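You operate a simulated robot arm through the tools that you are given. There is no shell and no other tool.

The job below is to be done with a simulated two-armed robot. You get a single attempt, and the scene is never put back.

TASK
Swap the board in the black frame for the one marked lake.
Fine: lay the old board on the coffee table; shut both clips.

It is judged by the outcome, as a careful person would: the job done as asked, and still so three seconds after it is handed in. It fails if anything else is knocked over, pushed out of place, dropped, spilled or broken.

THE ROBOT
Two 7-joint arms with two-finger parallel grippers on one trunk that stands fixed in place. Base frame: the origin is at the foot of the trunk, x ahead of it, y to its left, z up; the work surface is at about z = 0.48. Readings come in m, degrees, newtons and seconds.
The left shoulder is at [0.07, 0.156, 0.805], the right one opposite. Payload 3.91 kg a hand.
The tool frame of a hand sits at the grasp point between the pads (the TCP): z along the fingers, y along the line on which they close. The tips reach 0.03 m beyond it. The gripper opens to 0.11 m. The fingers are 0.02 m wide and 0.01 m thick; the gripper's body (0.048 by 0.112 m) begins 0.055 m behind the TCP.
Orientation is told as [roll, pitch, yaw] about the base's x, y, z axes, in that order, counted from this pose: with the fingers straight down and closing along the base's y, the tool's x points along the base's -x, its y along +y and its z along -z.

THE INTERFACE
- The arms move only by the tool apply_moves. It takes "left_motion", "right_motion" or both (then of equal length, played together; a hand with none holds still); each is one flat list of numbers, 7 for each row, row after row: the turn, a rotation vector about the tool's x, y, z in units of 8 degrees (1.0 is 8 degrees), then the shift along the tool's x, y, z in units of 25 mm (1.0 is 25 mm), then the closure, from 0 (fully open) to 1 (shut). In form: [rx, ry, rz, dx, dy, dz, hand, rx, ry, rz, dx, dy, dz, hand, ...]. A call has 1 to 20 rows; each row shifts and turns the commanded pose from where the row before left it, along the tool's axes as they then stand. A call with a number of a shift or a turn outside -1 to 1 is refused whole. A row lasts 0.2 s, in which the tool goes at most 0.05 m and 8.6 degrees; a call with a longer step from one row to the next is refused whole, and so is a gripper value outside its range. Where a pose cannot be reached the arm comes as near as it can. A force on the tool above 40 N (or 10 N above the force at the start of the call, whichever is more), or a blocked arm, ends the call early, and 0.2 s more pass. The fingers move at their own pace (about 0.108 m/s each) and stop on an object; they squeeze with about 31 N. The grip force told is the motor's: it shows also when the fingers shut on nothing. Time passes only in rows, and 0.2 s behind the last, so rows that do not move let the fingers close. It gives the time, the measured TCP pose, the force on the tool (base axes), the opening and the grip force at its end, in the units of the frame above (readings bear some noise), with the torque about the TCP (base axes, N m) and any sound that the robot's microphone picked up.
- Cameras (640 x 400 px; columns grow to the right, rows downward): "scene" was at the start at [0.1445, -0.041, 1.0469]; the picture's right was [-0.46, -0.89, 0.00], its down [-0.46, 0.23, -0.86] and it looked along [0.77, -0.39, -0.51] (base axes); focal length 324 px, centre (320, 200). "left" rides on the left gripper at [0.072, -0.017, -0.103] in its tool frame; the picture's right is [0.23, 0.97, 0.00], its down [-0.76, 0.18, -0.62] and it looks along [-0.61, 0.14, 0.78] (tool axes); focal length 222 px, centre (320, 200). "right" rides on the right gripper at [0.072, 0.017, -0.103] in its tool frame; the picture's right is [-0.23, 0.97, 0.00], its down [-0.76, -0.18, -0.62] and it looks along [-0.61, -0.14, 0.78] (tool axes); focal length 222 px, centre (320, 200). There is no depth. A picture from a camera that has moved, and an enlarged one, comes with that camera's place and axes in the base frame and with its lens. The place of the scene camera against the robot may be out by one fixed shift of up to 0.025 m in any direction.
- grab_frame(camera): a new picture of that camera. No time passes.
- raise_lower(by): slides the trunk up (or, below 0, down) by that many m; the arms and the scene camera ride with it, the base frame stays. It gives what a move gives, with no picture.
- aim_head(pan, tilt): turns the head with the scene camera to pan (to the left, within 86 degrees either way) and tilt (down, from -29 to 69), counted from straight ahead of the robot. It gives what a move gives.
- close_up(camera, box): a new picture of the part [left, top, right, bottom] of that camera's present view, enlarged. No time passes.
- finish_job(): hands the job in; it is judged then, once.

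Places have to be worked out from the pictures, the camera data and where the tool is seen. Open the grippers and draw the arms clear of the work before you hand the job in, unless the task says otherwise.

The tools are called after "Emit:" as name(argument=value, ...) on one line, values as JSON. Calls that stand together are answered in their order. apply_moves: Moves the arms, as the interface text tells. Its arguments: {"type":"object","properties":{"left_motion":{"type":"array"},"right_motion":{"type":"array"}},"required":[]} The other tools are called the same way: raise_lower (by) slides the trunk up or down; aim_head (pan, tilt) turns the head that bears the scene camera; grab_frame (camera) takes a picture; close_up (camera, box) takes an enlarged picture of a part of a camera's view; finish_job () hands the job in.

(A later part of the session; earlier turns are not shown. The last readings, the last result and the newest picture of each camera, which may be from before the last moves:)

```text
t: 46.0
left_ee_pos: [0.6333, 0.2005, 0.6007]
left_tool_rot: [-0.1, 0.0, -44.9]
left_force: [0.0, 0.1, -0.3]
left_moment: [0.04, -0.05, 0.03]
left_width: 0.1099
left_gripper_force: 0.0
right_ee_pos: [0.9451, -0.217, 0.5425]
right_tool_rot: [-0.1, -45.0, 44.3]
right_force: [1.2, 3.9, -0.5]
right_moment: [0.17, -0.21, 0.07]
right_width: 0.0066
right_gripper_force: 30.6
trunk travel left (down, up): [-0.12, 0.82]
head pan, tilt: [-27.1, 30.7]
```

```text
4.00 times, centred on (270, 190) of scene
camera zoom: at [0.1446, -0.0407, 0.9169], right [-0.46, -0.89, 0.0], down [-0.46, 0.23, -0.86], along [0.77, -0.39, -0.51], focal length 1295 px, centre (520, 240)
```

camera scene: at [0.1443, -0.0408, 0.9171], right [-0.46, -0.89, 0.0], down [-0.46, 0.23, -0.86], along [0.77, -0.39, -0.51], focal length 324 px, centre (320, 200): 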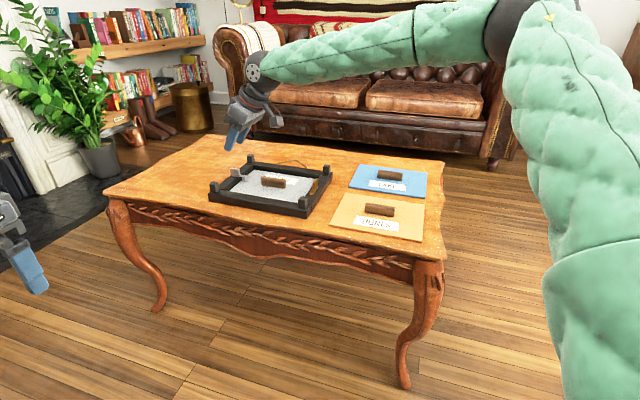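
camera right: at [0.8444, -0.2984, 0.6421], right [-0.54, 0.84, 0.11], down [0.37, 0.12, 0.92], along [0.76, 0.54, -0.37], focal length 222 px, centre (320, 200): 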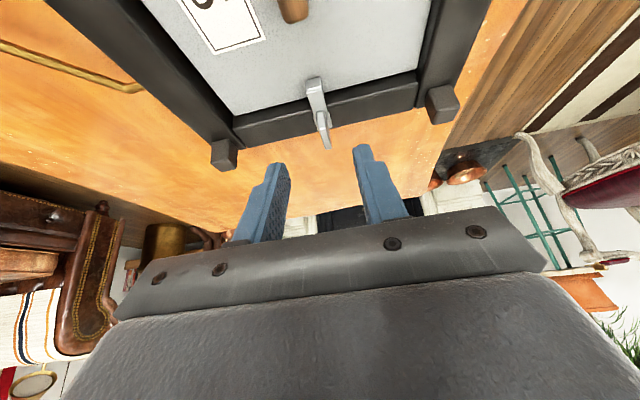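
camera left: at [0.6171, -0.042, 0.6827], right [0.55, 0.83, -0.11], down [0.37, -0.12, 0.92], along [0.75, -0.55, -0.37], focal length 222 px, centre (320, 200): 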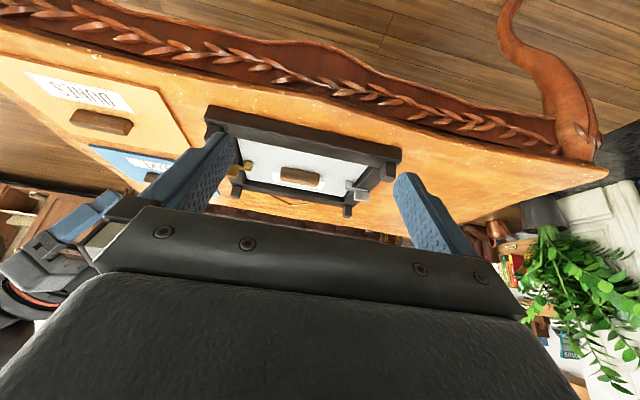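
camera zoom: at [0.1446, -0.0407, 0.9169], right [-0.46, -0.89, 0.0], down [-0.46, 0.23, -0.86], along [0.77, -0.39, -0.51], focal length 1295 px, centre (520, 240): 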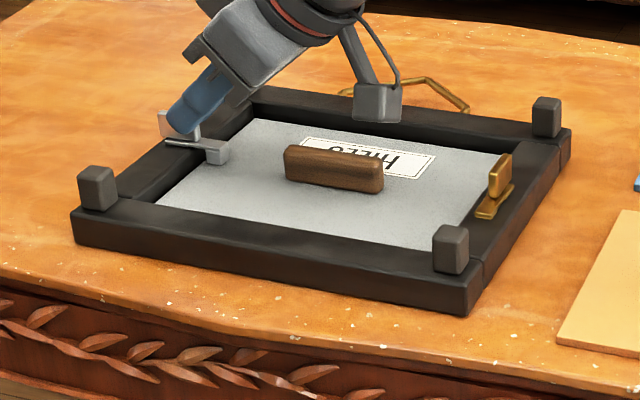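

The frame is back where it was. Now the hinge test: tip the fin 4 degrees outward about the base line.

Emit:
apply_moves(right_motion=[0, 0.5, 0, -0.12, 0, 0.027, 1, 0, 0, 0, 0, 0, 0, 1])

Emit:
close_up(camera="scene", box=[190, 140, 350, 240])

Emit:
close_up(camera="scene", box=[220, 155, 260, 185])

```text
t: 46.6
left_ee_pos: [0.6329, 0.1977, 0.6021]
left_tool_rot: [-0.1, 0.0, -44.9]
left_force: [1.0, 1.0, 0.2]
left_moment: [0.02, -0.02, 0.0]
left_width: 0.1101
left_gripper_force: 0.0
right_ee_pos: [0.9468, -0.2168, 0.5448]
right_tool_rot: [0.1, -40.9, 44.2]
right_force: [-1.7, -0.1, -0.8]
right_moment: [0.53, -0.52, 0.08]
right_width: 0.0069
right_gripper_force: 30.7
trunk travel left (down, up): [-0.12, 0.82]
head pan, tilt: [-27.1, 30.7]
```

```text
4.00 times, centred on (270, 190) of scene
camera zoom: at [0.1445, -0.041, 0.9169], right [-0.46, -0.89, 0.0], down [-0.46, 0.23, -0.86], along [0.76, -0.39, -0.51], focal length 1295 px, centre (520, 240)
```

zoom: 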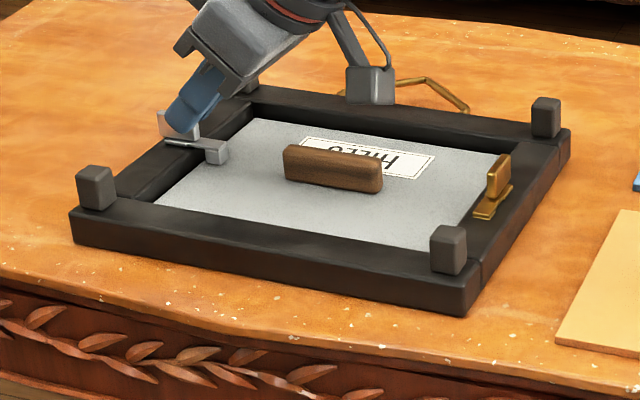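

```text
13.33 times, centred on (240, 170) of scene
camera zoom: at [0.1445, -0.041, 0.9169], right [-0.46, -0.89, 0.0], down [-0.46, 0.23, -0.86], along [0.76, -0.39, -0.51], focal length 4316 px, centre (1387, 600)
```

zoom: 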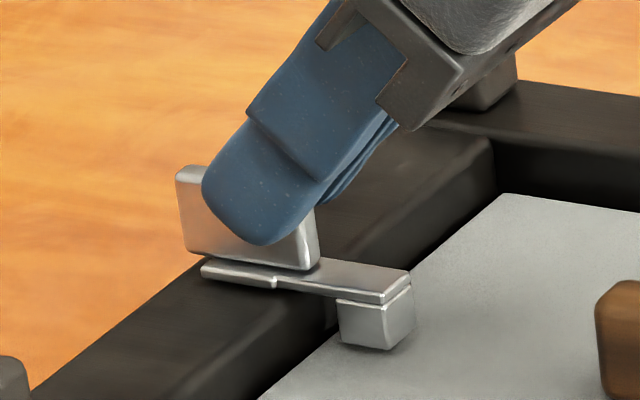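

A resisting moment of about 0.7 N m and no visible tipping: it isn't a free hinge either. I undo that and test a 3-degree twist about the vertical through the fin's centre, counter-clockwise as with gold.

Emit:
apply_moves(right_motion=[0, -0.5, 0, 0.12, 0, -0.027, 1, 0, 0, 0, 0, 0, 0, 1])

Emit:
apply_moves(right_motion=[-0.265, 0, -0.265, 0, -0.05, 0, 1, 0, 0, 0, 0, 0, 0, 1])

Emit:
close_up(camera="scene", box=[190, 140, 350, 240])

```text
t: 47.2
left_ee_pos: [0.6347, 0.1979, 0.6022]
left_tool_rot: [0.0, 0.0, -44.9]
left_force: [0.5, 0.2, 0.4]
left_moment: [0.04, -0.01, 0.01]
left_width: 0.11
left_gripper_force: 0.1
right_ee_pos: [0.9455, -0.2179, 0.5431]
right_tool_rot: [0.0, -45.0, 44.2]
right_force: [0.7, -1.4, 3.1]
right_moment: [-0.45, 0.4, -0.06]
right_width: 0.0063
right_gripper_force: 31.2
trunk travel left (down, up): [-0.12, 0.82]
head pan, tilt: [-27.1, 30.7]
```

```text
t: 47.8
left_ee_pos: [0.6334, 0.1986, 0.6014]
left_tool_rot: [0.0, 0.1, -45.0]
left_force: [-0.2, 0.0, 0.1]
left_moment: [0.01, 0.0, -0.01]
left_width: 0.1101
left_gripper_force: 0.0
right_ee_pos: [0.9456, -0.2182, 0.5423]
right_tool_rot: [0.0, -45.0, 47.4]
right_force: [4.0, 1.1, 2.9]
right_moment: [-0.12, -0.02, -0.09]
right_width: 0.0066
right_gripper_force: 30.9
trunk travel left (down, up): [-0.12, 0.82]
head pan, tilt: [-27.1, 30.7]
```

```text
4.00 times, centred on (270, 190) of scene
camera zoom: at [0.1444, -0.0407, 0.917], right [-0.46, -0.89, 0.0], down [-0.46, 0.23, -0.86], along [0.77, -0.39, -0.51], focal length 1295 px, centre (520, 240)
```

zoom: 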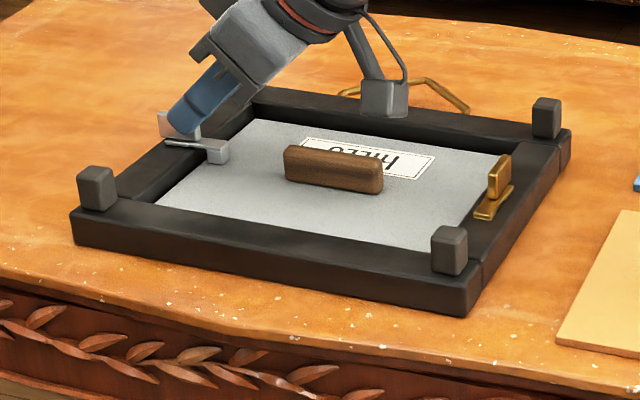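

The twist met only ~0.05 N m, so it may be turning. I zoom to see whether the silver arm itself has moved.

Emit:
close_up(camera="scene", box=[220, 155, 260, 185])

Emit:
close_up(camera="right", box=[260, 60, 380, 180])

```text
13.33 times, centred on (240, 170) of scene
camera zoom: at [0.1444, -0.0407, 0.917], right [-0.46, -0.89, 0.0], down [-0.46, 0.23, -0.86], along [0.77, -0.39, -0.51], focal length 4316 px, centre (1387, 600)
```

zoom: 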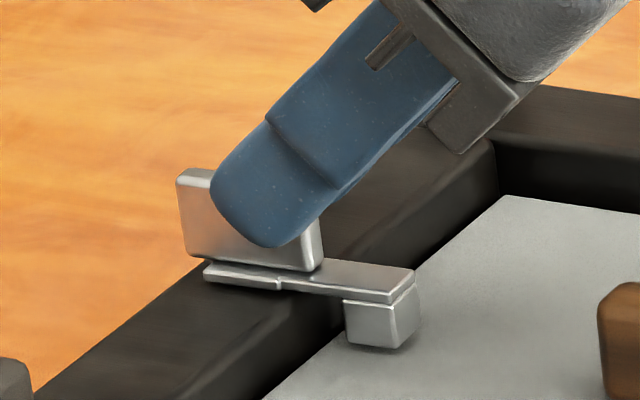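

```text
3.33 times, centred on (320, 120) of right
camera zoom: at [0.8497, -0.298, 0.5663], right [-0.61, 0.78, 0.16], down [0.2, -0.05, 0.98], along [0.77, 0.62, -0.12], focal length 740 px, centre (320, 467)
```

zoom: 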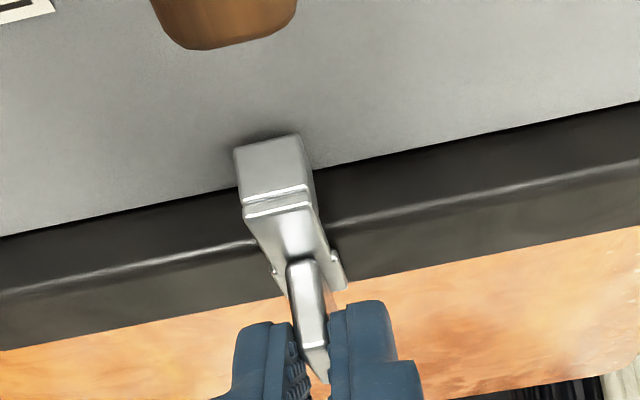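

The black slot is no longer visible, so something in the silver clip has changed. I zoom in closely on it.

Emit:
close_up(camera="right", box=[295, 100, 345, 165])

Emit:
close_up(camera="scene", box=[226, 160, 256, 182])

```text
6.15 times, centred on (320, 132) of right
camera zoom: at [0.8497, -0.298, 0.5663], right [-0.61, 0.78, 0.16], down [0.2, -0.05, 0.98], along [0.77, 0.62, -0.12], focal length 1367 px, centre (320, 615)
```

zoom: 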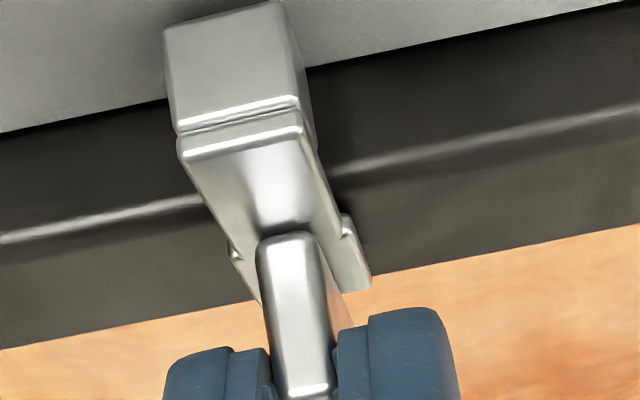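

```text
16.00 times, centred on (241, 171) of scene
camera zoom: at [0.1444, -0.0407, 0.917], right [-0.46, -0.89, 0.0], down [-0.46, 0.23, -0.86], along [0.77, -0.39, -0.51], focal length 5179 px, centre (1584, 664)
```

zoom: 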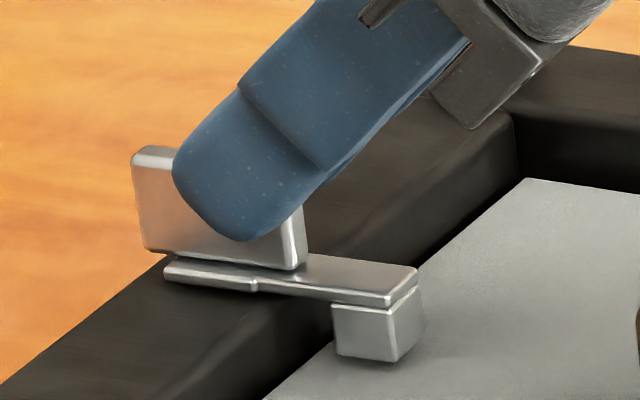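

The black patch beside the fin is gone though arm tip and base appear unmoved; I'm also pressing down about 3 N. I release the fin and look at the clip undisturbed.

Emit:
apply_moves(right_motion=[0, 0, 0, 0, 0, 0, 0.6, 0, 0, 0, 0, 0, 0, 0.6])

Emit:
close_up(camera="right", box=[295, 100, 345, 165])

Emit:
close_up(camera="scene", box=[226, 160, 256, 182])

```text
t: 48.4
left_ee_pos: [0.6335, 0.1987, 0.6023]
left_tool_rot: [-0.1, 0.0, -44.9]
left_force: [0.6, -0.1, 0.4]
left_moment: [0.01, 0.03, 0.01]
left_width: 0.11
left_gripper_force: 0.1
right_ee_pos: [0.9448, -0.2197, 0.5436]
right_tool_rot: [0.0, -45.1, 47.2]
right_force: [0.2, 0.1, 0.4]
right_moment: [0.02, -0.01, 0.01]
right_width: 0.0437
right_gripper_force: 0.0
trunk travel left (down, up): [-0.12, 0.82]
head pan, tilt: [-27.1, 30.7]
```

```text
6.15 times, centred on (320, 132) of right
camera zoom: at [0.8494, -0.2983, 0.5657], right [-0.61, 0.78, 0.16], down [0.2, -0.05, 0.98], along [0.77, 0.62, -0.12], focal length 1367 px, centre (320, 615)
```

zoom: 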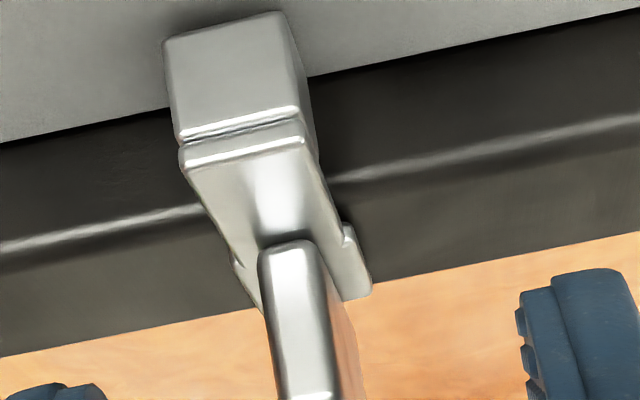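

```text
16.00 times, centred on (241, 171) of scene
camera zoom: at [0.1445, -0.0408, 0.9169], right [-0.46, -0.89, 0.0], down [-0.46, 0.23, -0.86], along [0.76, -0.39, -0.51], focal length 5179 px, centre (1584, 664)
```

zoom: 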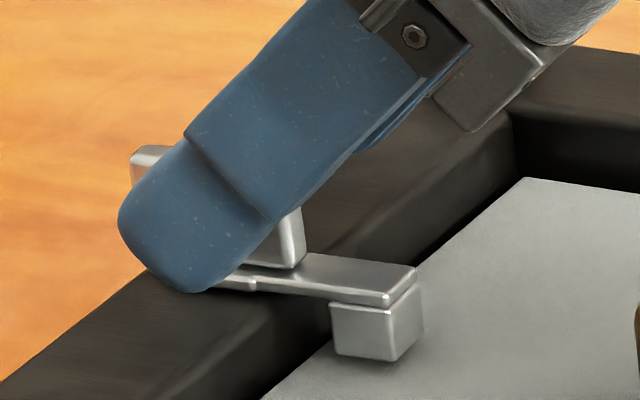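

The black patch stays gone even when released, so the clip's state changed. I back out along the fingers to the earlier viewpoint to compare like with like.

Emit:
apply_moves(right_motion=[0, 0, 0, 0, 0, -0.6, 0.6, 0, 0, 0, 0, 0, -0.8, 0.6, 0, 0, 0, 0, 0, -0.8, 0.6])

Emit:
close_up(camera="right", box=[300, 80, 340, 150])

Emit:
close_up(camera="scene", box=[220, 155, 260, 185])

```text
t: 49.2
left_ee_pos: [0.6338, 0.199, 0.6015]
left_tool_rot: [0.1, -0.1, -44.9]
left_force: [-0.1, -0.4, 1.1]
left_moment: [0.0, 0.0, -0.01]
left_width: 0.1099
left_gripper_force: 0.0
right_ee_pos: [0.9196, -0.2478, 0.5834]
right_tool_rot: [0.0, -45.0, 47.2]
right_force: [0.4, 0.6, -0.1]
right_moment: [-0.01, 0.0, 0.02]
right_width: 0.0441
right_gripper_force: 0.0
trunk travel left (down, up): [-0.12, 0.82]
head pan, tilt: [-27.1, 30.7]
```

```text
5.71 times, centred on (320, 115) of right
camera zoom: at [0.8232, -0.3273, 0.6056], right [-0.61, 0.78, 0.16], down [0.2, -0.05, 0.98], along [0.77, 0.62, -0.12], focal length 1269 px, centre (320, 686)
```

zoom: 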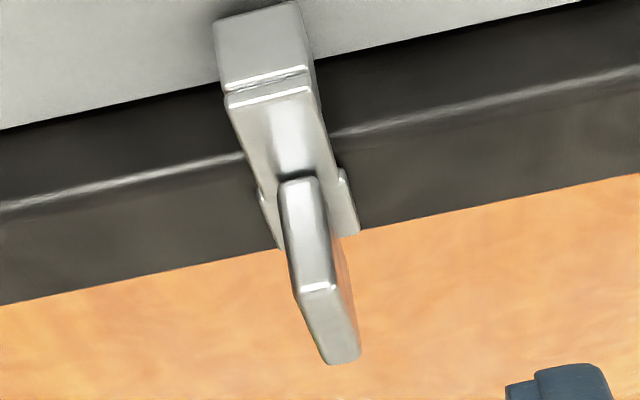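

```text
13.33 times, centred on (240, 170) of scene
camera zoom: at [0.1445, -0.0407, 0.917], right [-0.46, -0.89, 0.0], down [-0.46, 0.23, -0.86], along [0.77, -0.39, -0.51], focal length 4316 px, centre (1387, 600)
```

zoom: 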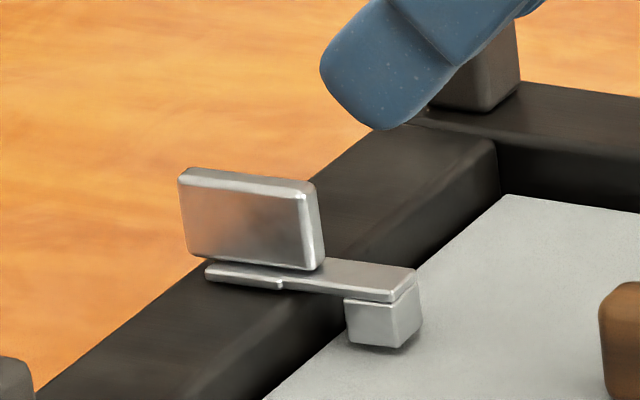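

Comparing the two views, the arm tip and the fin's outer end have moved opposite ways: the silver clip did turn about 2.5 degrees counter-clockwise, so it is a turning clip too. I can't swing this grip 90 degrees at this reach, so I'll hold the fin by its two ends instead, with the hand sweeping from yaw -44 to +45; first I rise and turn the hand.

Emit:
apply_moves(right_motion=[0, 0, 0, -0.707, 0, -0.707, 0.5, 0, 0, 0, -0.707, 0, -0.707, 0.5, 0, 0, 0, -0.707, 0, -0.707, 0.5, 0, 0, 0, -0.707, 0, -0.707, 0.5, 0.668, 0, 0.668, 0, 0, 0, 0.5, 0.668, 0, 0.668, 0, 0, 0, 0.5, 0.668, 0, 0.668, 0, 0, 0, 0.5, 0.668, 0, 0.668, 0, 0, 0, 0.5, 0.668, 0, 0.668, 0, 0, 0, 0.5, 0.668, 0, 0.668, 0, 0, 0, 0.5, 0.668, 0, 0.668, 0, 0, 0, 0.5, 0.668, 0, 0.668, 0, 0, 0, 0.5, 0.668, 0, 0.668, 0, 0, 0, 0.5, 0.668, 0, 0.668, 0, 0, 0, 0.5, 0.668, 0, 0.668, 0, 0, 0, 0.5, 0.668, 0, 0.668, 0, 0, 0, 0.5])

Emit:
grab_frame(camera="scene")

Emit:
grab_frame(camera="right")

```text
t: 52.6
left_ee_pos: [0.6342, 0.1985, 0.6019]
left_tool_rot: [0.0, -0.1, -45.0]
left_force: [0.4, 0.2, -0.1]
left_moment: [0.01, -0.03, 0.01]
left_width: 0.11
left_gripper_force: 0.0
right_ee_pos: [0.9195, -0.2478, 0.6817]
right_tool_rot: [0.0, -45.0, -43.5]
right_force: [-0.2, 0.4, 0.4]
right_moment: [0.04, -0.01, -0.01]
right_width: 0.055
right_gripper_force: 0.0
trunk travel left (down, up): [-0.12, 0.82]
head pan, tilt: [-27.1, 30.7]
```

```text
taken
camera scene: at [0.1446, -0.041, 0.9169], right [-0.46, -0.89, 0.0], down [-0.46, 0.23, -0.86], along [0.76, -0.39, -0.51], focal length 324 px, centre (320, 200)
```

scene: 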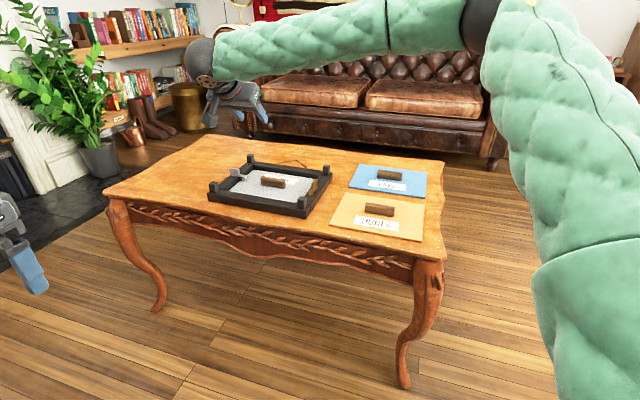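

```text
taken
camera right: at [0.8418, -0.1502, 0.7055], right [0.79, 0.59, 0.16], down [-0.05, -0.2, 0.98], along [0.61, -0.78, -0.12], focal length 222 px, centre (320, 200)
```

right: 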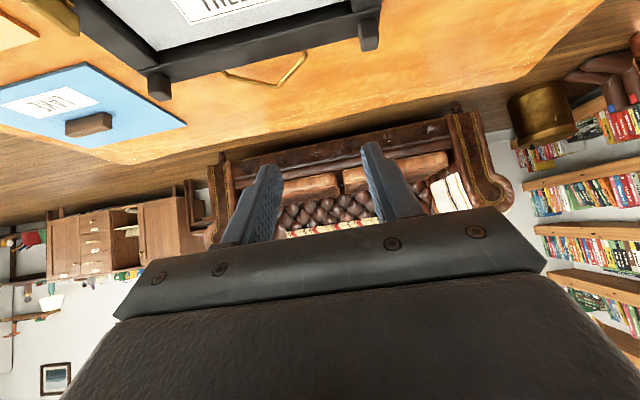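

The hand now points across the frame's end. I ease the tilt to 40 degrees and move to a start point 70 mm back from the silver fin along the new finger line.

Emit:
apply_moves(right_motion=[0, 0.625, 0, 0, 0, 0, 0.5, 0, 0, 0, 0.698, 0.433, 0.155, 0.5, 0, 0, 0, 0.698, 0.433, 0.155, 0.5, 0, 0, 0, 0.698, 0.433, 0.155, 0.5, 0, 0, 0, 0.698, 0.433, 0.155, 0.5, 0, 0, 0, 0.698, 0.433, 0.155, 0.5, 0, 0, 0, 0.698, 0.433, 0.155, 0.5])

Emit:
close_up(camera="right", box=[240, 40, 400, 190])

Emit:
close_up(camera="scene", box=[190, 110, 350, 220])

```text
t: 54.2
left_ee_pos: [0.6336, 0.1985, 0.6003]
left_tool_rot: [0.0, 0.0, -44.9]
left_force: [0.6, 0.0, 0.4]
left_moment: [0.01, -0.03, -0.01]
left_width: 0.1102
left_gripper_force: 0.1
right_ee_pos: [0.8852, -0.197, 0.6068]
right_tool_rot: [0.1, -40.0, -43.4]
right_force: [0.1, 0.7, 0.0]
right_moment: [-0.01, 0.02, 0.01]
right_width: 0.0547
right_gripper_force: 0.1
right hand out of reach, approached as far as the arm can: row 4, 5, 6, 7
trunk travel left (down, up): [-0.12, 0.82]
head pan, tilt: [-27.1, 30.7]
```

```text
2.67 times, centred on (320, 115) of right
camera zoom: at [0.8096, -0.1009, 0.6401], right [0.8, 0.59, 0.15], down [0.01, -0.26, 0.97], along [0.61, -0.77, -0.21], focal length 592 px, centre (320, 427)
```

zoom: 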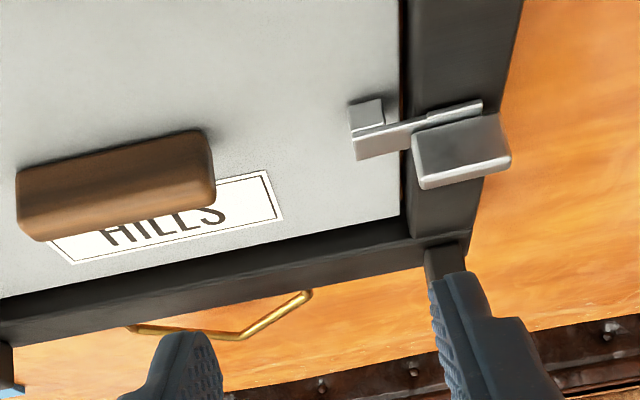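

```text
3.64 times, centred on (270, 165) of scene
camera zoom: at [0.1445, -0.0408, 0.9169], right [-0.46, -0.89, 0.0], down [-0.46, 0.23, -0.86], along [0.77, -0.39, -0.51], focal length 1177 px, centre (502, 327)
```

zoom: 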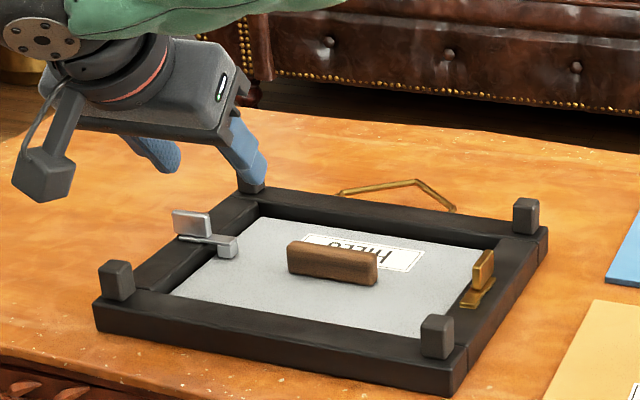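

The right arm can't take this orientation (a joint limit, with the elbow out to the right), so sweeping the end grip from here is out. Instead I'll nudge the free-turning arm round by its tip with closed fingers; I zoom from this side to measure heights of arm, bar and board.

Emit:
close_up(camera="right", box=[320, 70, 400, 130])

Emit:
close_up(camera="scene", box=[226, 160, 256, 182])

```text
6.67 times, centred on (360, 100) of right
camera zoom: at [0.8096, -0.1009, 0.6401], right [0.8, 0.59, 0.15], down [0.01, -0.26, 0.97], along [0.61, -0.77, -0.21], focal length 1481 px, centre (53, 867)
```

zoom: 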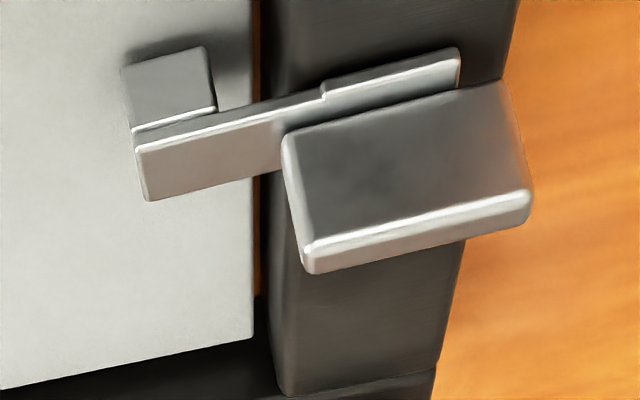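

```text
16.00 times, centred on (241, 171) of scene
camera zoom: at [0.1445, -0.0408, 0.9169], right [-0.46, -0.89, 0.0], down [-0.46, 0.23, -0.86], along [0.77, -0.39, -0.51], focal length 5179 px, centre (1584, 664)
```

zoom: 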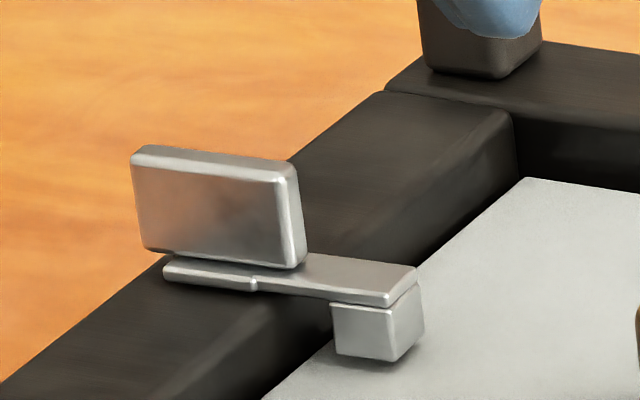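

Triangulated, the silver arm's top is z 0.509, its pad bottom (board top) about 0.4965, and its tip corner at (0.9365, -0.2214). I rise, turn the hand back to yaw 44, and close the fingers to use them as a pusher.

Emit:
apply_moves(right_motion=[0, 0, 0, -0.643, 0, -0.766, 0.8, 0, 0, 0, -0.643, 0, -0.766, 1, -0.587, 0, -0.699, 0, 0, 0, 1, -0.587, 0, -0.699, 0, 0, 0, 1, -0.587, 0, -0.699, 0, 0, 0, 1, -0.587, 0, -0.699, 0, 0, 0, 1, -0.587, 0, -0.699, 0, 0, 0, 1, -0.587, 0, -0.699, 0, 0, 0, 1, -0.587, 0, -0.699, 0, 0, 0, 1, -0.587, 0, -0.699, 0, 0, 0, 1, -0.587, 0, -0.699, 0, 0, 0, 1, -0.587, 0, -0.699, 0, 0, 0, 1, -0.587, 0, -0.699, 0, 0, 0, 1, -0.587, 0, -0.699, 0, 0, 0, 1])

```text
t: 57.2
left_ee_pos: [0.6333, 0.1984, 0.6016]
left_tool_rot: [0.0, 0.0, -44.9]
left_force: [0.0, 0.3, -0.1]
left_moment: [0.0, -0.01, -0.02]
left_width: 0.1098
left_gripper_force: 0.1
right_ee_pos: [0.8866, -0.1972, 0.6554]
right_tool_rot: [0.2, -40.0, 44.2]
right_force: [-1.1, 1.3, 0.2]
right_moment: [-0.02, 0.03, -0.04]
right_width: 0.0
right_gripper_force: 30.9
trunk travel left (down, up): [-0.12, 0.82]
head pan, tilt: [-27.1, 30.7]
```

Hand is turned with fingers shut. I move to a point above the board beside the silver arm's tip, still 30 mm high.

Emit:
apply_moves(right_motion=[0, 0, 0, 0.46, -0.26, 0.61, 1, 0, 0, 0, 0.46, -0.26, 0.61, 1, 0, 0, 0, 0.46, -0.26, 0.61, 1, 0, 0, 0, 0.46, -0.26, 0.61, 1, 0, 0, 0, 0.46, -0.26, 0.61, 1])

Emit:
close_up(camera="right", box=[240, 40, 400, 190])

Emit:
close_up(camera="scene", box=[206, 145, 286, 200])

```text
t: 58.4
left_ee_pos: [0.6333, 0.1981, 0.602]
left_tool_rot: [0.0, 0.0, -44.9]
left_force: [0.7, -0.4, 0.0]
left_moment: [0.0, 0.0, 0.02]
left_width: 0.11
left_gripper_force: 0.0
right_ee_pos: [0.9135, -0.2164, 0.56]
right_tool_rot: [0.1, -40.0, 44.2]
right_force: [-0.4, 1.4, 0.0]
right_moment: [0.0, -0.02, 0.01]
right_width: 0.0
right_gripper_force: 31.4
trunk travel left (down, up): [-0.12, 0.82]
head pan, tilt: [-27.1, 30.7]
```

```text
2.67 times, centred on (320, 115) of right
camera zoom: at [0.8152, -0.2891, 0.5931], right [-0.55, 0.82, 0.15], down [0.26, 0.0, 0.97], along [0.79, 0.57, -0.21], focal length 592 px, centre (320, 427)
```

zoom: 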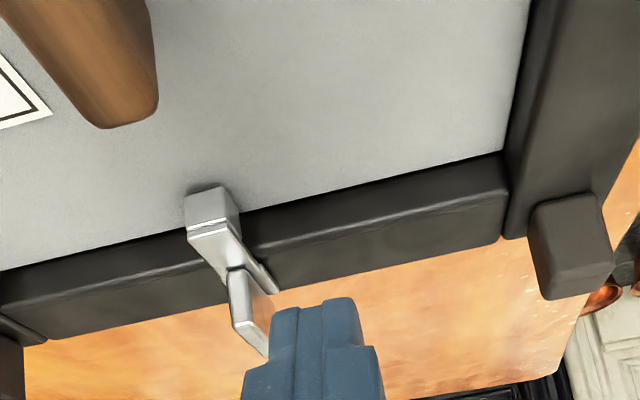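

```text
7.27 times, centred on (246, 172) of scene
camera zoom: at [0.1445, -0.0409, 0.9169], right [-0.46, -0.89, 0.0], down [-0.46, 0.23, -0.86], along [0.76, -0.39, -0.51], focal length 2354 px, centre (858, 400)
```

zoom: 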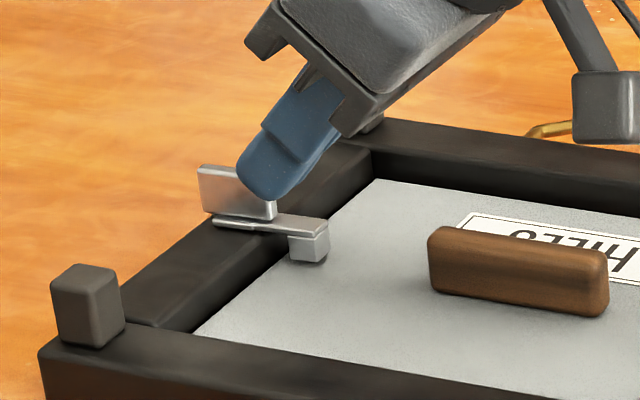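

Position matches the plan (finger 24 mm to the near side of the clip's line). I go straight down 28 mm so the tips are about 5 mm above the board.

Emit:
apply_moves(right_motion=[0, 0, 0, 0.257, 0, 0.306, 1, 0, 0, 0, 0.257, 0, 0.306, 1, 0, 0, 0, 0.206, 0, 0.245, 1])

Emit:
close_up(camera="right", box=[240, 40, 400, 190])

Emit:
close_up(camera="scene", box=[206, 145, 286, 200])

```text
t: 59.2
left_ee_pos: [0.6339, 0.1981, 0.6014]
left_tool_rot: [0.0, -0.1, -44.9]
left_force: [0.0, 0.3, 0.3]
left_moment: [0.01, 0.01, 0.03]
left_width: 0.1101
left_gripper_force: 0.1
right_ee_pos: [0.9118, -0.2175, 0.5326]
right_tool_rot: [0.0, -40.0, 44.2]
right_force: [0.0, 0.3, 0.2]
right_moment: [0.02, 0.04, -0.01]
right_width: 0.0
right_gripper_force: 30.9
trunk travel left (down, up): [-0.12, 0.82]
head pan, tilt: [-27.1, 30.7]
```

```text
2.67 times, centred on (320, 115) of right
camera zoom: at [0.8136, -0.2892, 0.566], right [-0.55, 0.82, 0.15], down [0.26, 0.0, 0.97], along [0.79, 0.57, -0.21], focal length 592 px, centre (320, 427)
```

zoom: 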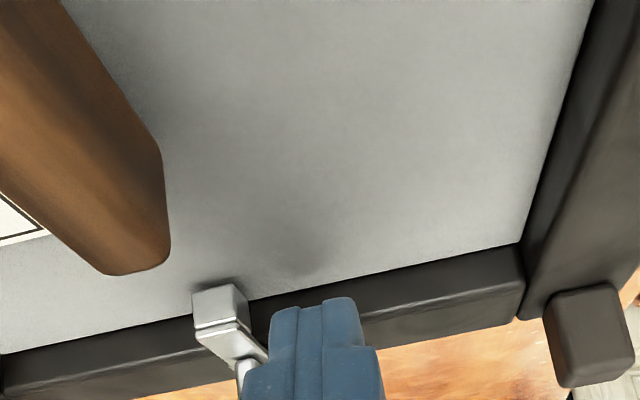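

```text
7.27 times, centred on (246, 172) of scene
camera zoom: at [0.1445, -0.0408, 0.9169], right [-0.46, -0.89, 0.0], down [-0.46, 0.23, -0.86], along [0.76, -0.39, -0.51], focal length 2354 px, centre (858, 400)
```

zoom: 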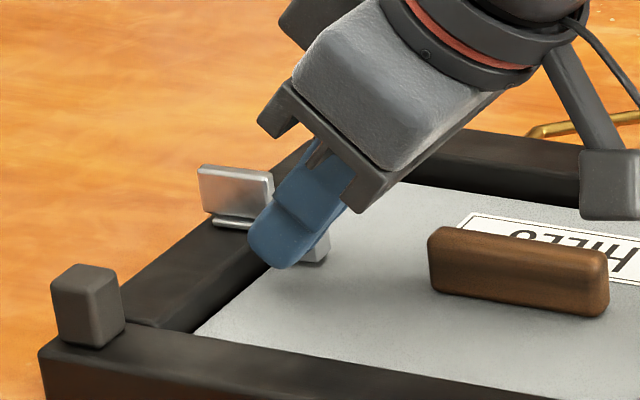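

The fingers are level with the arm's side, about 8 mm from it. I push toward the far side slowly and check.

Emit:
apply_moves(right_motion=[0, 0, 0, 0, -0.2, 0, 1, 0, 0, 0, 0, -0.2, 0, 1, 0, 0, 0, 0, -0.2, 0, 1])

Emit:
close_up(camera="scene", box=[190, 140, 350, 240])

Emit:
close_up(camera="scene", box=[206, 145, 286, 200])

```text
t: 60.0
left_ee_pos: [0.6335, 0.1979, 0.6013]
left_tool_rot: [0.0, 0.0, -44.9]
left_force: [-1.1, 0.6, -0.2]
left_moment: [0.01, 0.01, 0.02]
left_width: 0.1099
left_gripper_force: 0.0
right_ee_pos: [0.9226, -0.2265, 0.5328]
right_tool_rot: [0.1, -40.0, 44.2]
right_force: [0.1, -0.8, 0.3]
right_moment: [-0.02, -0.01, 0.03]
right_width: 0.0
right_gripper_force: 31.1
trunk travel left (down, up): [-0.12, 0.82]
head pan, tilt: [-27.1, 30.7]
```

```text
4.00 times, centred on (270, 190) of scene
camera zoom: at [0.1445, -0.0408, 0.9169], right [-0.46, -0.89, 0.0], down [-0.46, 0.23, -0.86], along [0.77, -0.39, -0.51], focal length 1295 px, centre (520, 240)
```

zoom: 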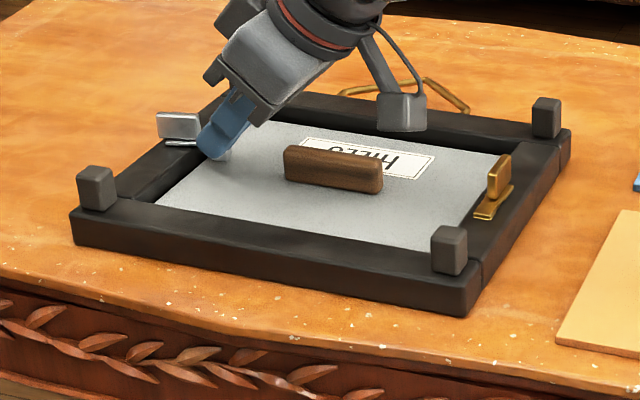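

```text
7.27 times, centred on (246, 172) of scene
camera zoom: at [0.1445, -0.0408, 0.9169], right [-0.46, -0.89, 0.0], down [-0.46, 0.23, -0.86], along [0.77, -0.39, -0.51], focal length 2354 px, centre (858, 400)
```

zoom: 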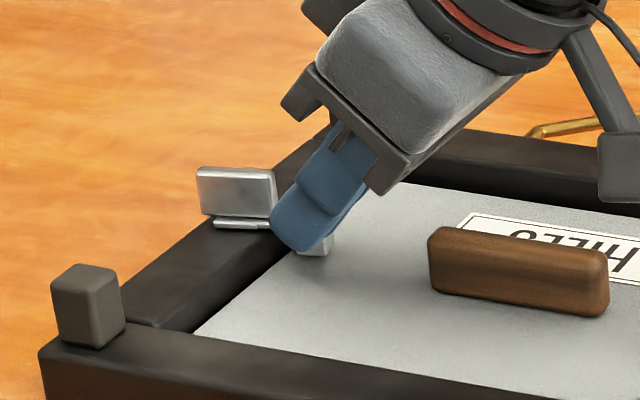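

The silver fin is visibly turning with under 1 N, and the frame hasn't moved. I keep pushing.

Emit:
apply_moves(right_motion=[0, 0, 0, 0, -0.2, 0, 1, 0, 0, 0, 0, -0.2, 0, 1, 0, 0, 0, 0, -0.2, 0, 1])

Emit:
close_up(camera="scene", box=[190, 140, 350, 240])

Emit:
close_up(camera="right", box=[240, 40, 400, 190])

```text
t: 60.8
left_ee_pos: [0.6328, 0.1992, 0.6015]
left_tool_rot: [0.0, -0.1, -44.9]
left_force: [0.2, -1.3, -0.1]
left_moment: [0.02, 0.01, 0.01]
left_width: 0.1102
left_gripper_force: 0.0
right_ee_pos: [0.9325, -0.2369, 0.5323]
right_tool_rot: [0.1, -40.0, 44.1]
right_force: [0.4, -0.7, -0.2]
right_moment: [-0.01, 0.02, 0.03]
right_width: 0.0001
right_gripper_force: 30.9
trunk travel left (down, up): [-0.12, 0.82]
head pan, tilt: [-27.1, 30.7]
```

```text
4.00 times, centred on (270, 190) of scene
camera zoom: at [0.1445, -0.0408, 0.9169], right [-0.46, -0.89, 0.0], down [-0.46, 0.23, -0.86], along [0.77, -0.39, -0.51], focal length 1295 px, centre (520, 240)
```

zoom: 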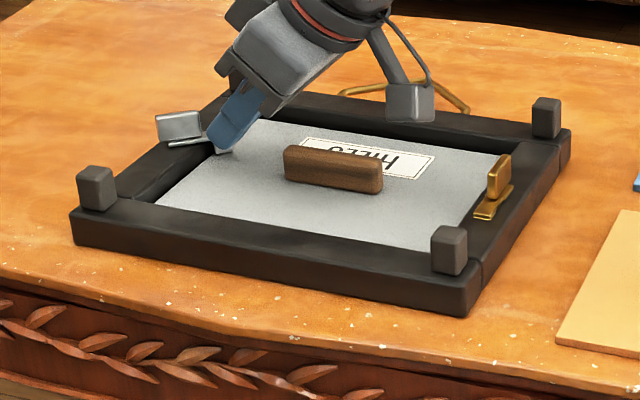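

```text
2.67 times, centred on (320, 115) of right
camera zoom: at [0.8344, -0.31, 0.5656], right [-0.55, 0.82, 0.15], down [0.26, 0.0, 0.97], along [0.79, 0.57, -0.21], focal length 592 px, centre (320, 427)
```

zoom: 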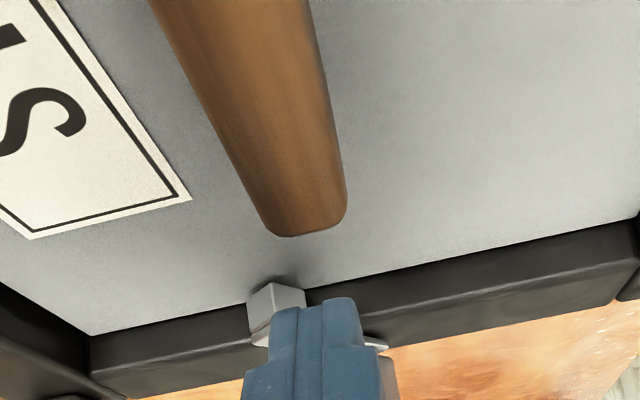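

Roughly 40 degrees now. I push another 10 mm.

Emit:
apply_moves(right_motion=[0, 0, 0, 0, -0.2, 0, 1, 0, 0, 0, 0, -0.2, 0, 1])

Emit:
close_up(camera="scene", box=[190, 140, 350, 240])

Emit:
close_up(camera="scene", box=[206, 145, 286, 200])

```text
t: 61.4
left_ee_pos: [0.6336, 0.1978, 0.6021]
left_tool_rot: [0.0, 0.1, -44.8]
left_force: [0.0, 0.1, -0.7]
left_moment: [0.02, 0.01, 0.05]
left_width: 0.11
left_gripper_force: 0.0
right_ee_pos: [0.9405, -0.2455, 0.5326]
right_tool_rot: [0.1, -40.0, 44.2]
right_force: [0.5, 1.3, 0.1]
right_moment: [-0.01, 0.01, 0.03]
right_width: 0.0
right_gripper_force: 31.2
trunk travel left (down, up): [-0.12, 0.82]
head pan, tilt: [-27.1, 30.7]
```

```text
4.00 times, centred on (270, 190) of scene
camera zoom: at [0.1445, -0.0408, 0.9169], right [-0.46, -0.89, 0.0], down [-0.46, 0.23, -0.86], along [0.76, -0.39, -0.51], focal length 1295 px, centre (520, 240)
```

zoom: 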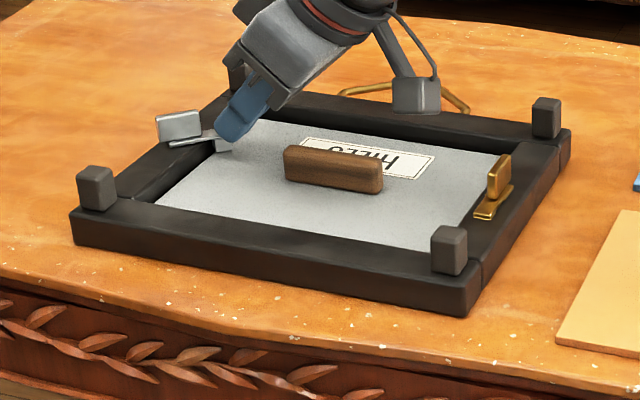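

```text
7.27 times, centred on (246, 172) of scene
camera zoom: at [0.1445, -0.0408, 0.9169], right [-0.46, -0.89, 0.0], down [-0.46, 0.23, -0.86], along [0.76, -0.39, -0.51], focal length 2354 px, centre (858, 400)
```

zoom: 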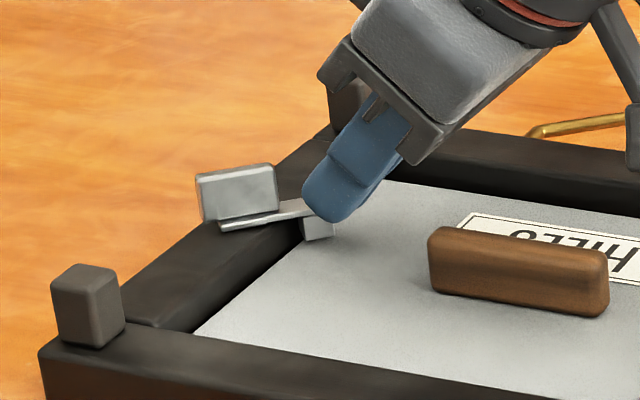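

The finger rode past the arm's tip; from the image slope I judge the clip is at about 42 degrees. I lift a little, step back to the near side and 9 mm further out, and come down again to push once more.

Emit:
apply_moves(right_motion=[0, 0, 0, -0.309, 0, -0.368, 1, 0, 0, 0, 0, 0.4, 0, 1, 0, 0, 0, 0, 0.4, 0, 1, 0, 0, 0, -0.276, 0, 0.231, 1, 0, 0, 0, 0.36, 0, 0.429, 1])

Emit:
close_up(camera="scene", box=[206, 145, 286, 200])

Emit:
close_up(camera="right", box=[240, 40, 400, 190])

```text
t: 62.6
left_ee_pos: [0.6335, 0.1983, 0.6006]
left_tool_rot: [-0.1, 0.0, -45.0]
left_force: [0.2, 0.3, 0.0]
left_moment: [0.0, -0.04, -0.01]
left_width: 0.1101
left_gripper_force: 0.1
right_ee_pos: [0.9331, -0.2245, 0.53]
right_tool_rot: [0.2, -40.1, 44.1]
right_force: [0.4, -0.6, 0.3]
right_moment: [-0.01, -0.02, 0.04]
right_width: 0.0
right_gripper_force: 30.9
trunk travel left (down, up): [-0.12, 0.82]
head pan, tilt: [-27.1, 30.7]
```

```text
7.27 times, centred on (246, 172) of scene
camera zoom: at [0.1445, -0.0408, 0.9169], right [-0.46, -0.89, 0.0], down [-0.46, 0.23, -0.86], along [0.76, -0.39, -0.51], focal length 2354 px, centre (858, 400)
```

zoom: 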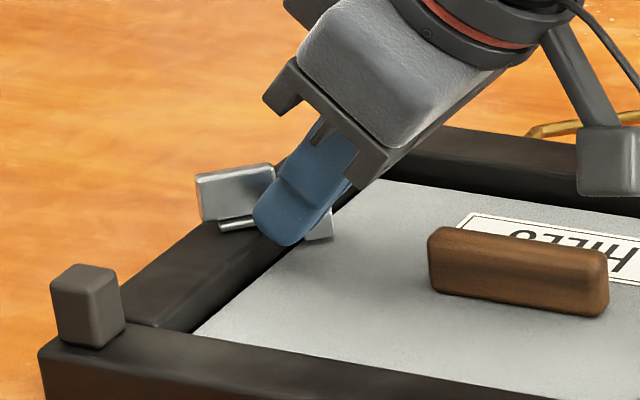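

```text
2.67 times, centred on (320, 115) of right
camera zoom: at [0.8344, -0.2964, 0.5644], right [-0.55, 0.82, 0.15], down [0.26, 0.0, 0.97], along [0.79, 0.57, -0.21], focal length 592 px, centre (320, 427)
```

zoom: 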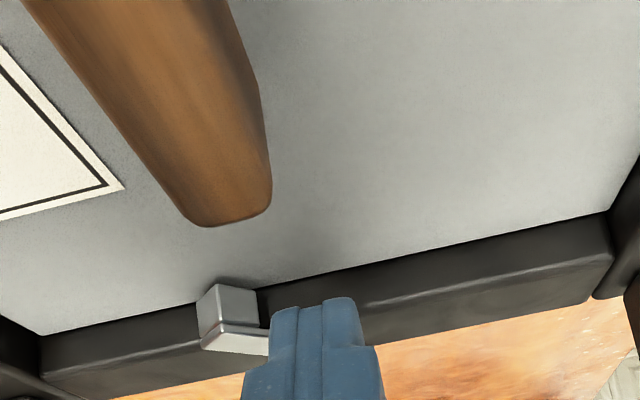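

The finger is behind the arm again on the trailing side. I push 20 mm toward the far side.

Emit:
apply_moves(right_motion=[0, 0, 0, 0, -0.2, 0, 1, 0, 0, 0, 0, -0.2, 0, 1, 0, 0, 0, 0, -0.2, 0, 1, 0, 0, 0, 0, -0.2, 0, 1])

Emit:
close_up(camera="scene", box=[190, 140, 350, 240])

Emit:
close_up(camera="scene", box=[206, 145, 286, 200])

```text
t: 63.6
left_ee_pos: [0.6323, 0.1992, 0.6017]
left_tool_rot: [0.0, 0.0, -44.9]
left_force: [-0.3, 0.2, -0.5]
left_moment: [-0.05, 0.02, 0.01]
left_width: 0.1102
left_gripper_force: 0.1
right_ee_pos: [0.9457, -0.2373, 0.5311]
right_tool_rot: [0.1, -40.0, 44.2]
right_force: [-0.2, -0.1, 0.3]
right_moment: [0.01, 0.0, -0.01]
right_width: 0.0
right_gripper_force: 31.6
trunk travel left (down, up): [-0.12, 0.82]
head pan, tilt: [-27.1, 30.7]
```

```text
4.00 times, centred on (270, 190) of scene
camera zoom: at [0.1445, -0.0408, 0.9169], right [-0.46, -0.89, 0.0], down [-0.46, 0.23, -0.86], along [0.77, -0.39, -0.51], focal length 1295 px, centre (520, 240)
```

zoom: 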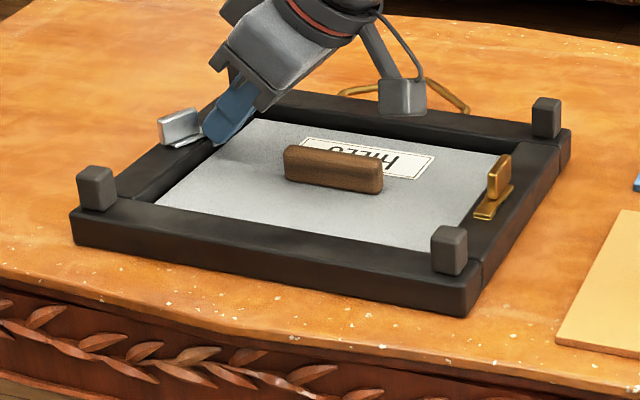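

```text
7.27 times, centred on (246, 172) of scene
camera zoom: at [0.1445, -0.0408, 0.9169], right [-0.46, -0.89, 0.0], down [-0.46, 0.23, -0.86], along [0.77, -0.39, -0.51], focal length 2354 px, centre (858, 400)
```

zoom: 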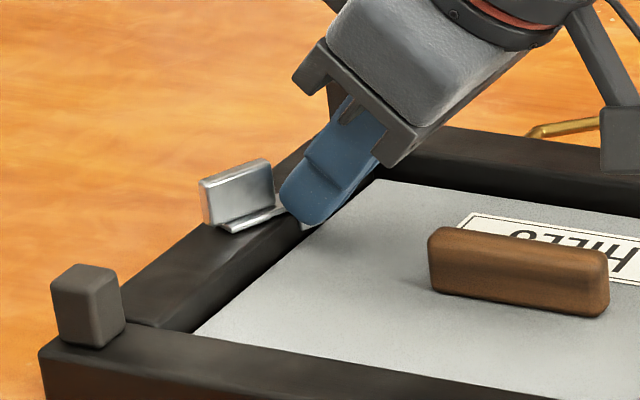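

About 55 degrees now. I push another 10 mm.

Emit:
apply_moves(right_motion=[0, 0, 0, -0.08, -0.2, 0.07, 1, 0, 0, 0, -0.08, -0.2, 0.07, 1, 0, 0, 0, 0, -0.2, 0, 1])

Emit:
close_up(camera="scene", box=[190, 140, 350, 240])

Emit:
close_up(camera="scene", box=[206, 145, 286, 200])

```text
t: 64.4
left_ee_pos: [0.6314, 0.1978, 0.601]
left_tool_rot: [0.0, 0.1, -44.9]
left_force: [0.1, 0.2, -0.2]
left_moment: [0.01, -0.04, 0.02]
left_width: 0.1102
left_gripper_force: 0.1
right_ee_pos: [0.9603, -0.2459, 0.5294]
right_tool_rot: [0.1, -40.0, 44.3]
right_force: [-0.1, 0.2, 0.0]
right_moment: [-0.01, -0.02, -0.01]
right_width: 0.0
right_gripper_force: 30.8
trunk travel left (down, up): [-0.12, 0.82]
head pan, tilt: [-27.1, 30.7]
```

```text
4.00 times, centred on (270, 190) of scene
camera zoom: at [0.1445, -0.0408, 0.9169], right [-0.46, -0.89, 0.0], down [-0.46, 0.23, -0.86], along [0.76, -0.39, -0.51], focal length 1295 px, centre (520, 240)
```

zoom: 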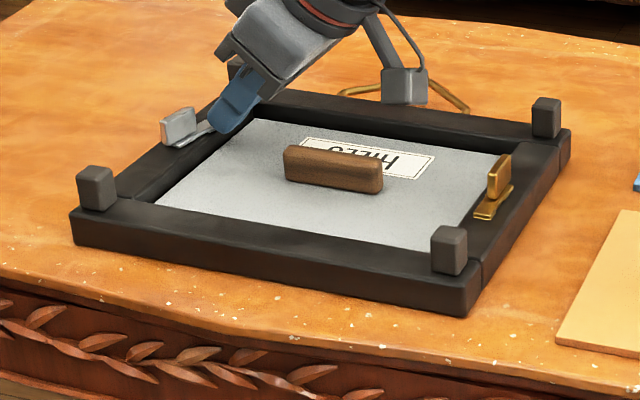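

```text
7.27 times, centred on (246, 172) of scene
camera zoom: at [0.1445, -0.0408, 0.9169], right [-0.46, -0.89, 0.0], down [-0.46, 0.23, -0.86], along [0.76, -0.39, -0.51], focal length 2354 px, centre (858, 400)
```

zoom: 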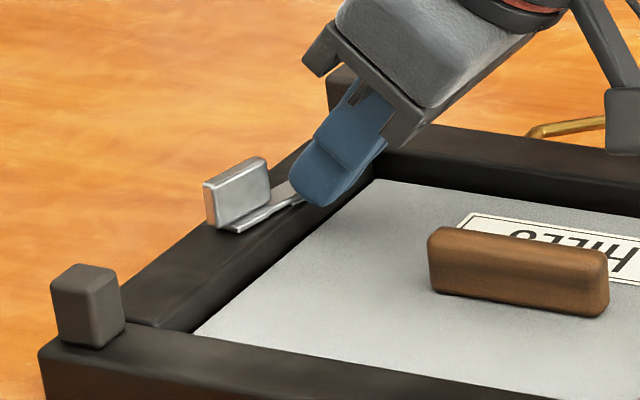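

The clip is near 68 degrees. Now I lift away, turn the hand to yaw 22 and line up to hold the fin by its two ends.

Emit:
apply_moves(right_motion=[0, 0, 0, -0.6, 0, -0.715, 1, 0, 0, 0, -0.6, 0, -0.715, 1, 0, 0, 0, -0.6, 0, -0.715, 0.455, 0.59, 0, 0.703, 0, 0, 0, 0.455, 0.59, 0, 0.703, 0, 0, 0, 0.455, 0.59, 0, 0.703, 0, 0, 0, 0.455, 0, 0, 0, 0.477, 0.54, -0.22, 0.455, 0, 0, 0, 0.477, 0.54, -0.22, 0.455, 0, 0, 0, 0.477, 0.54, -0.22, 0.455])

Emit:
close_up(camera="right", box=[220, 40, 420, 190])

Emit:
close_up(camera="scene", box=[206, 145, 286, 200])

```text
t: 66.4
left_ee_pos: [0.6336, 0.1983, 0.6016]
left_tool_rot: [0.0, 0.1, -44.8]
left_force: [-0.3, 0.1, -0.2]
left_moment: [-0.03, 0.01, 0.0]
left_width: 0.1099
left_gripper_force: 0.0
right_ee_pos: [0.9093, -0.2232, 0.5903]
right_tool_rot: [0.1, -40.0, 22.2]
right_force: [-0.2, -0.2, 0.5]
right_moment: [-0.04, 0.01, -0.02]
right_width: 0.0603
right_gripper_force: 0.2
trunk travel left (down, up): [-0.12, 0.82]
head pan, tilt: [-27.1, 30.7]
```

```text
2.67 times, centred on (320, 115) of right
camera zoom: at [0.7919, -0.2529, 0.6233], right [-0.21, 0.97, 0.15], down [0.24, -0.1, 0.97], along [0.95, 0.23, -0.21], focal length 592 px, centre (320, 427)
```

zoom: 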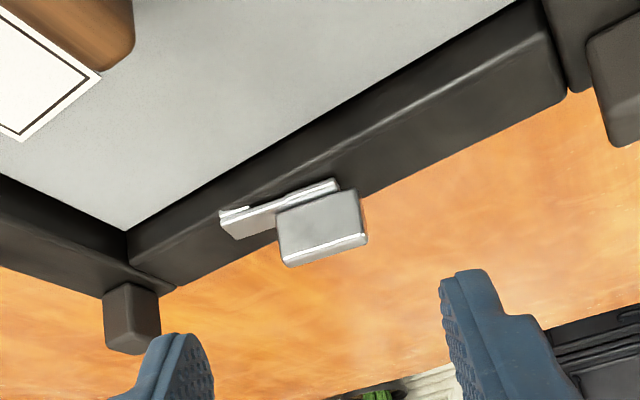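

```text
7.27 times, centred on (246, 172) of scene
camera zoom: at [0.1444, -0.0408, 0.917], right [-0.46, -0.89, 0.0], down [-0.46, 0.23, -0.86], along [0.77, -0.39, -0.51], focal length 2354 px, centre (858, 400)
```

zoom: 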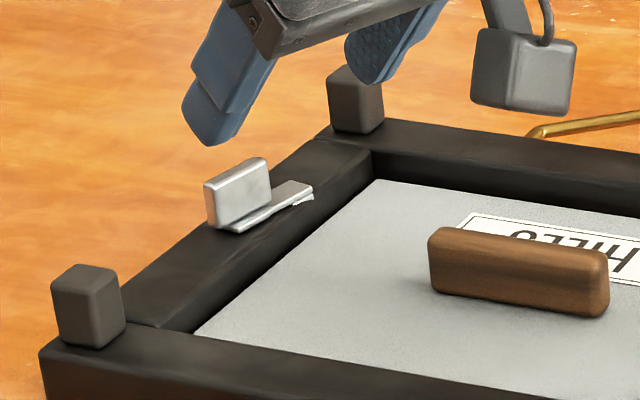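

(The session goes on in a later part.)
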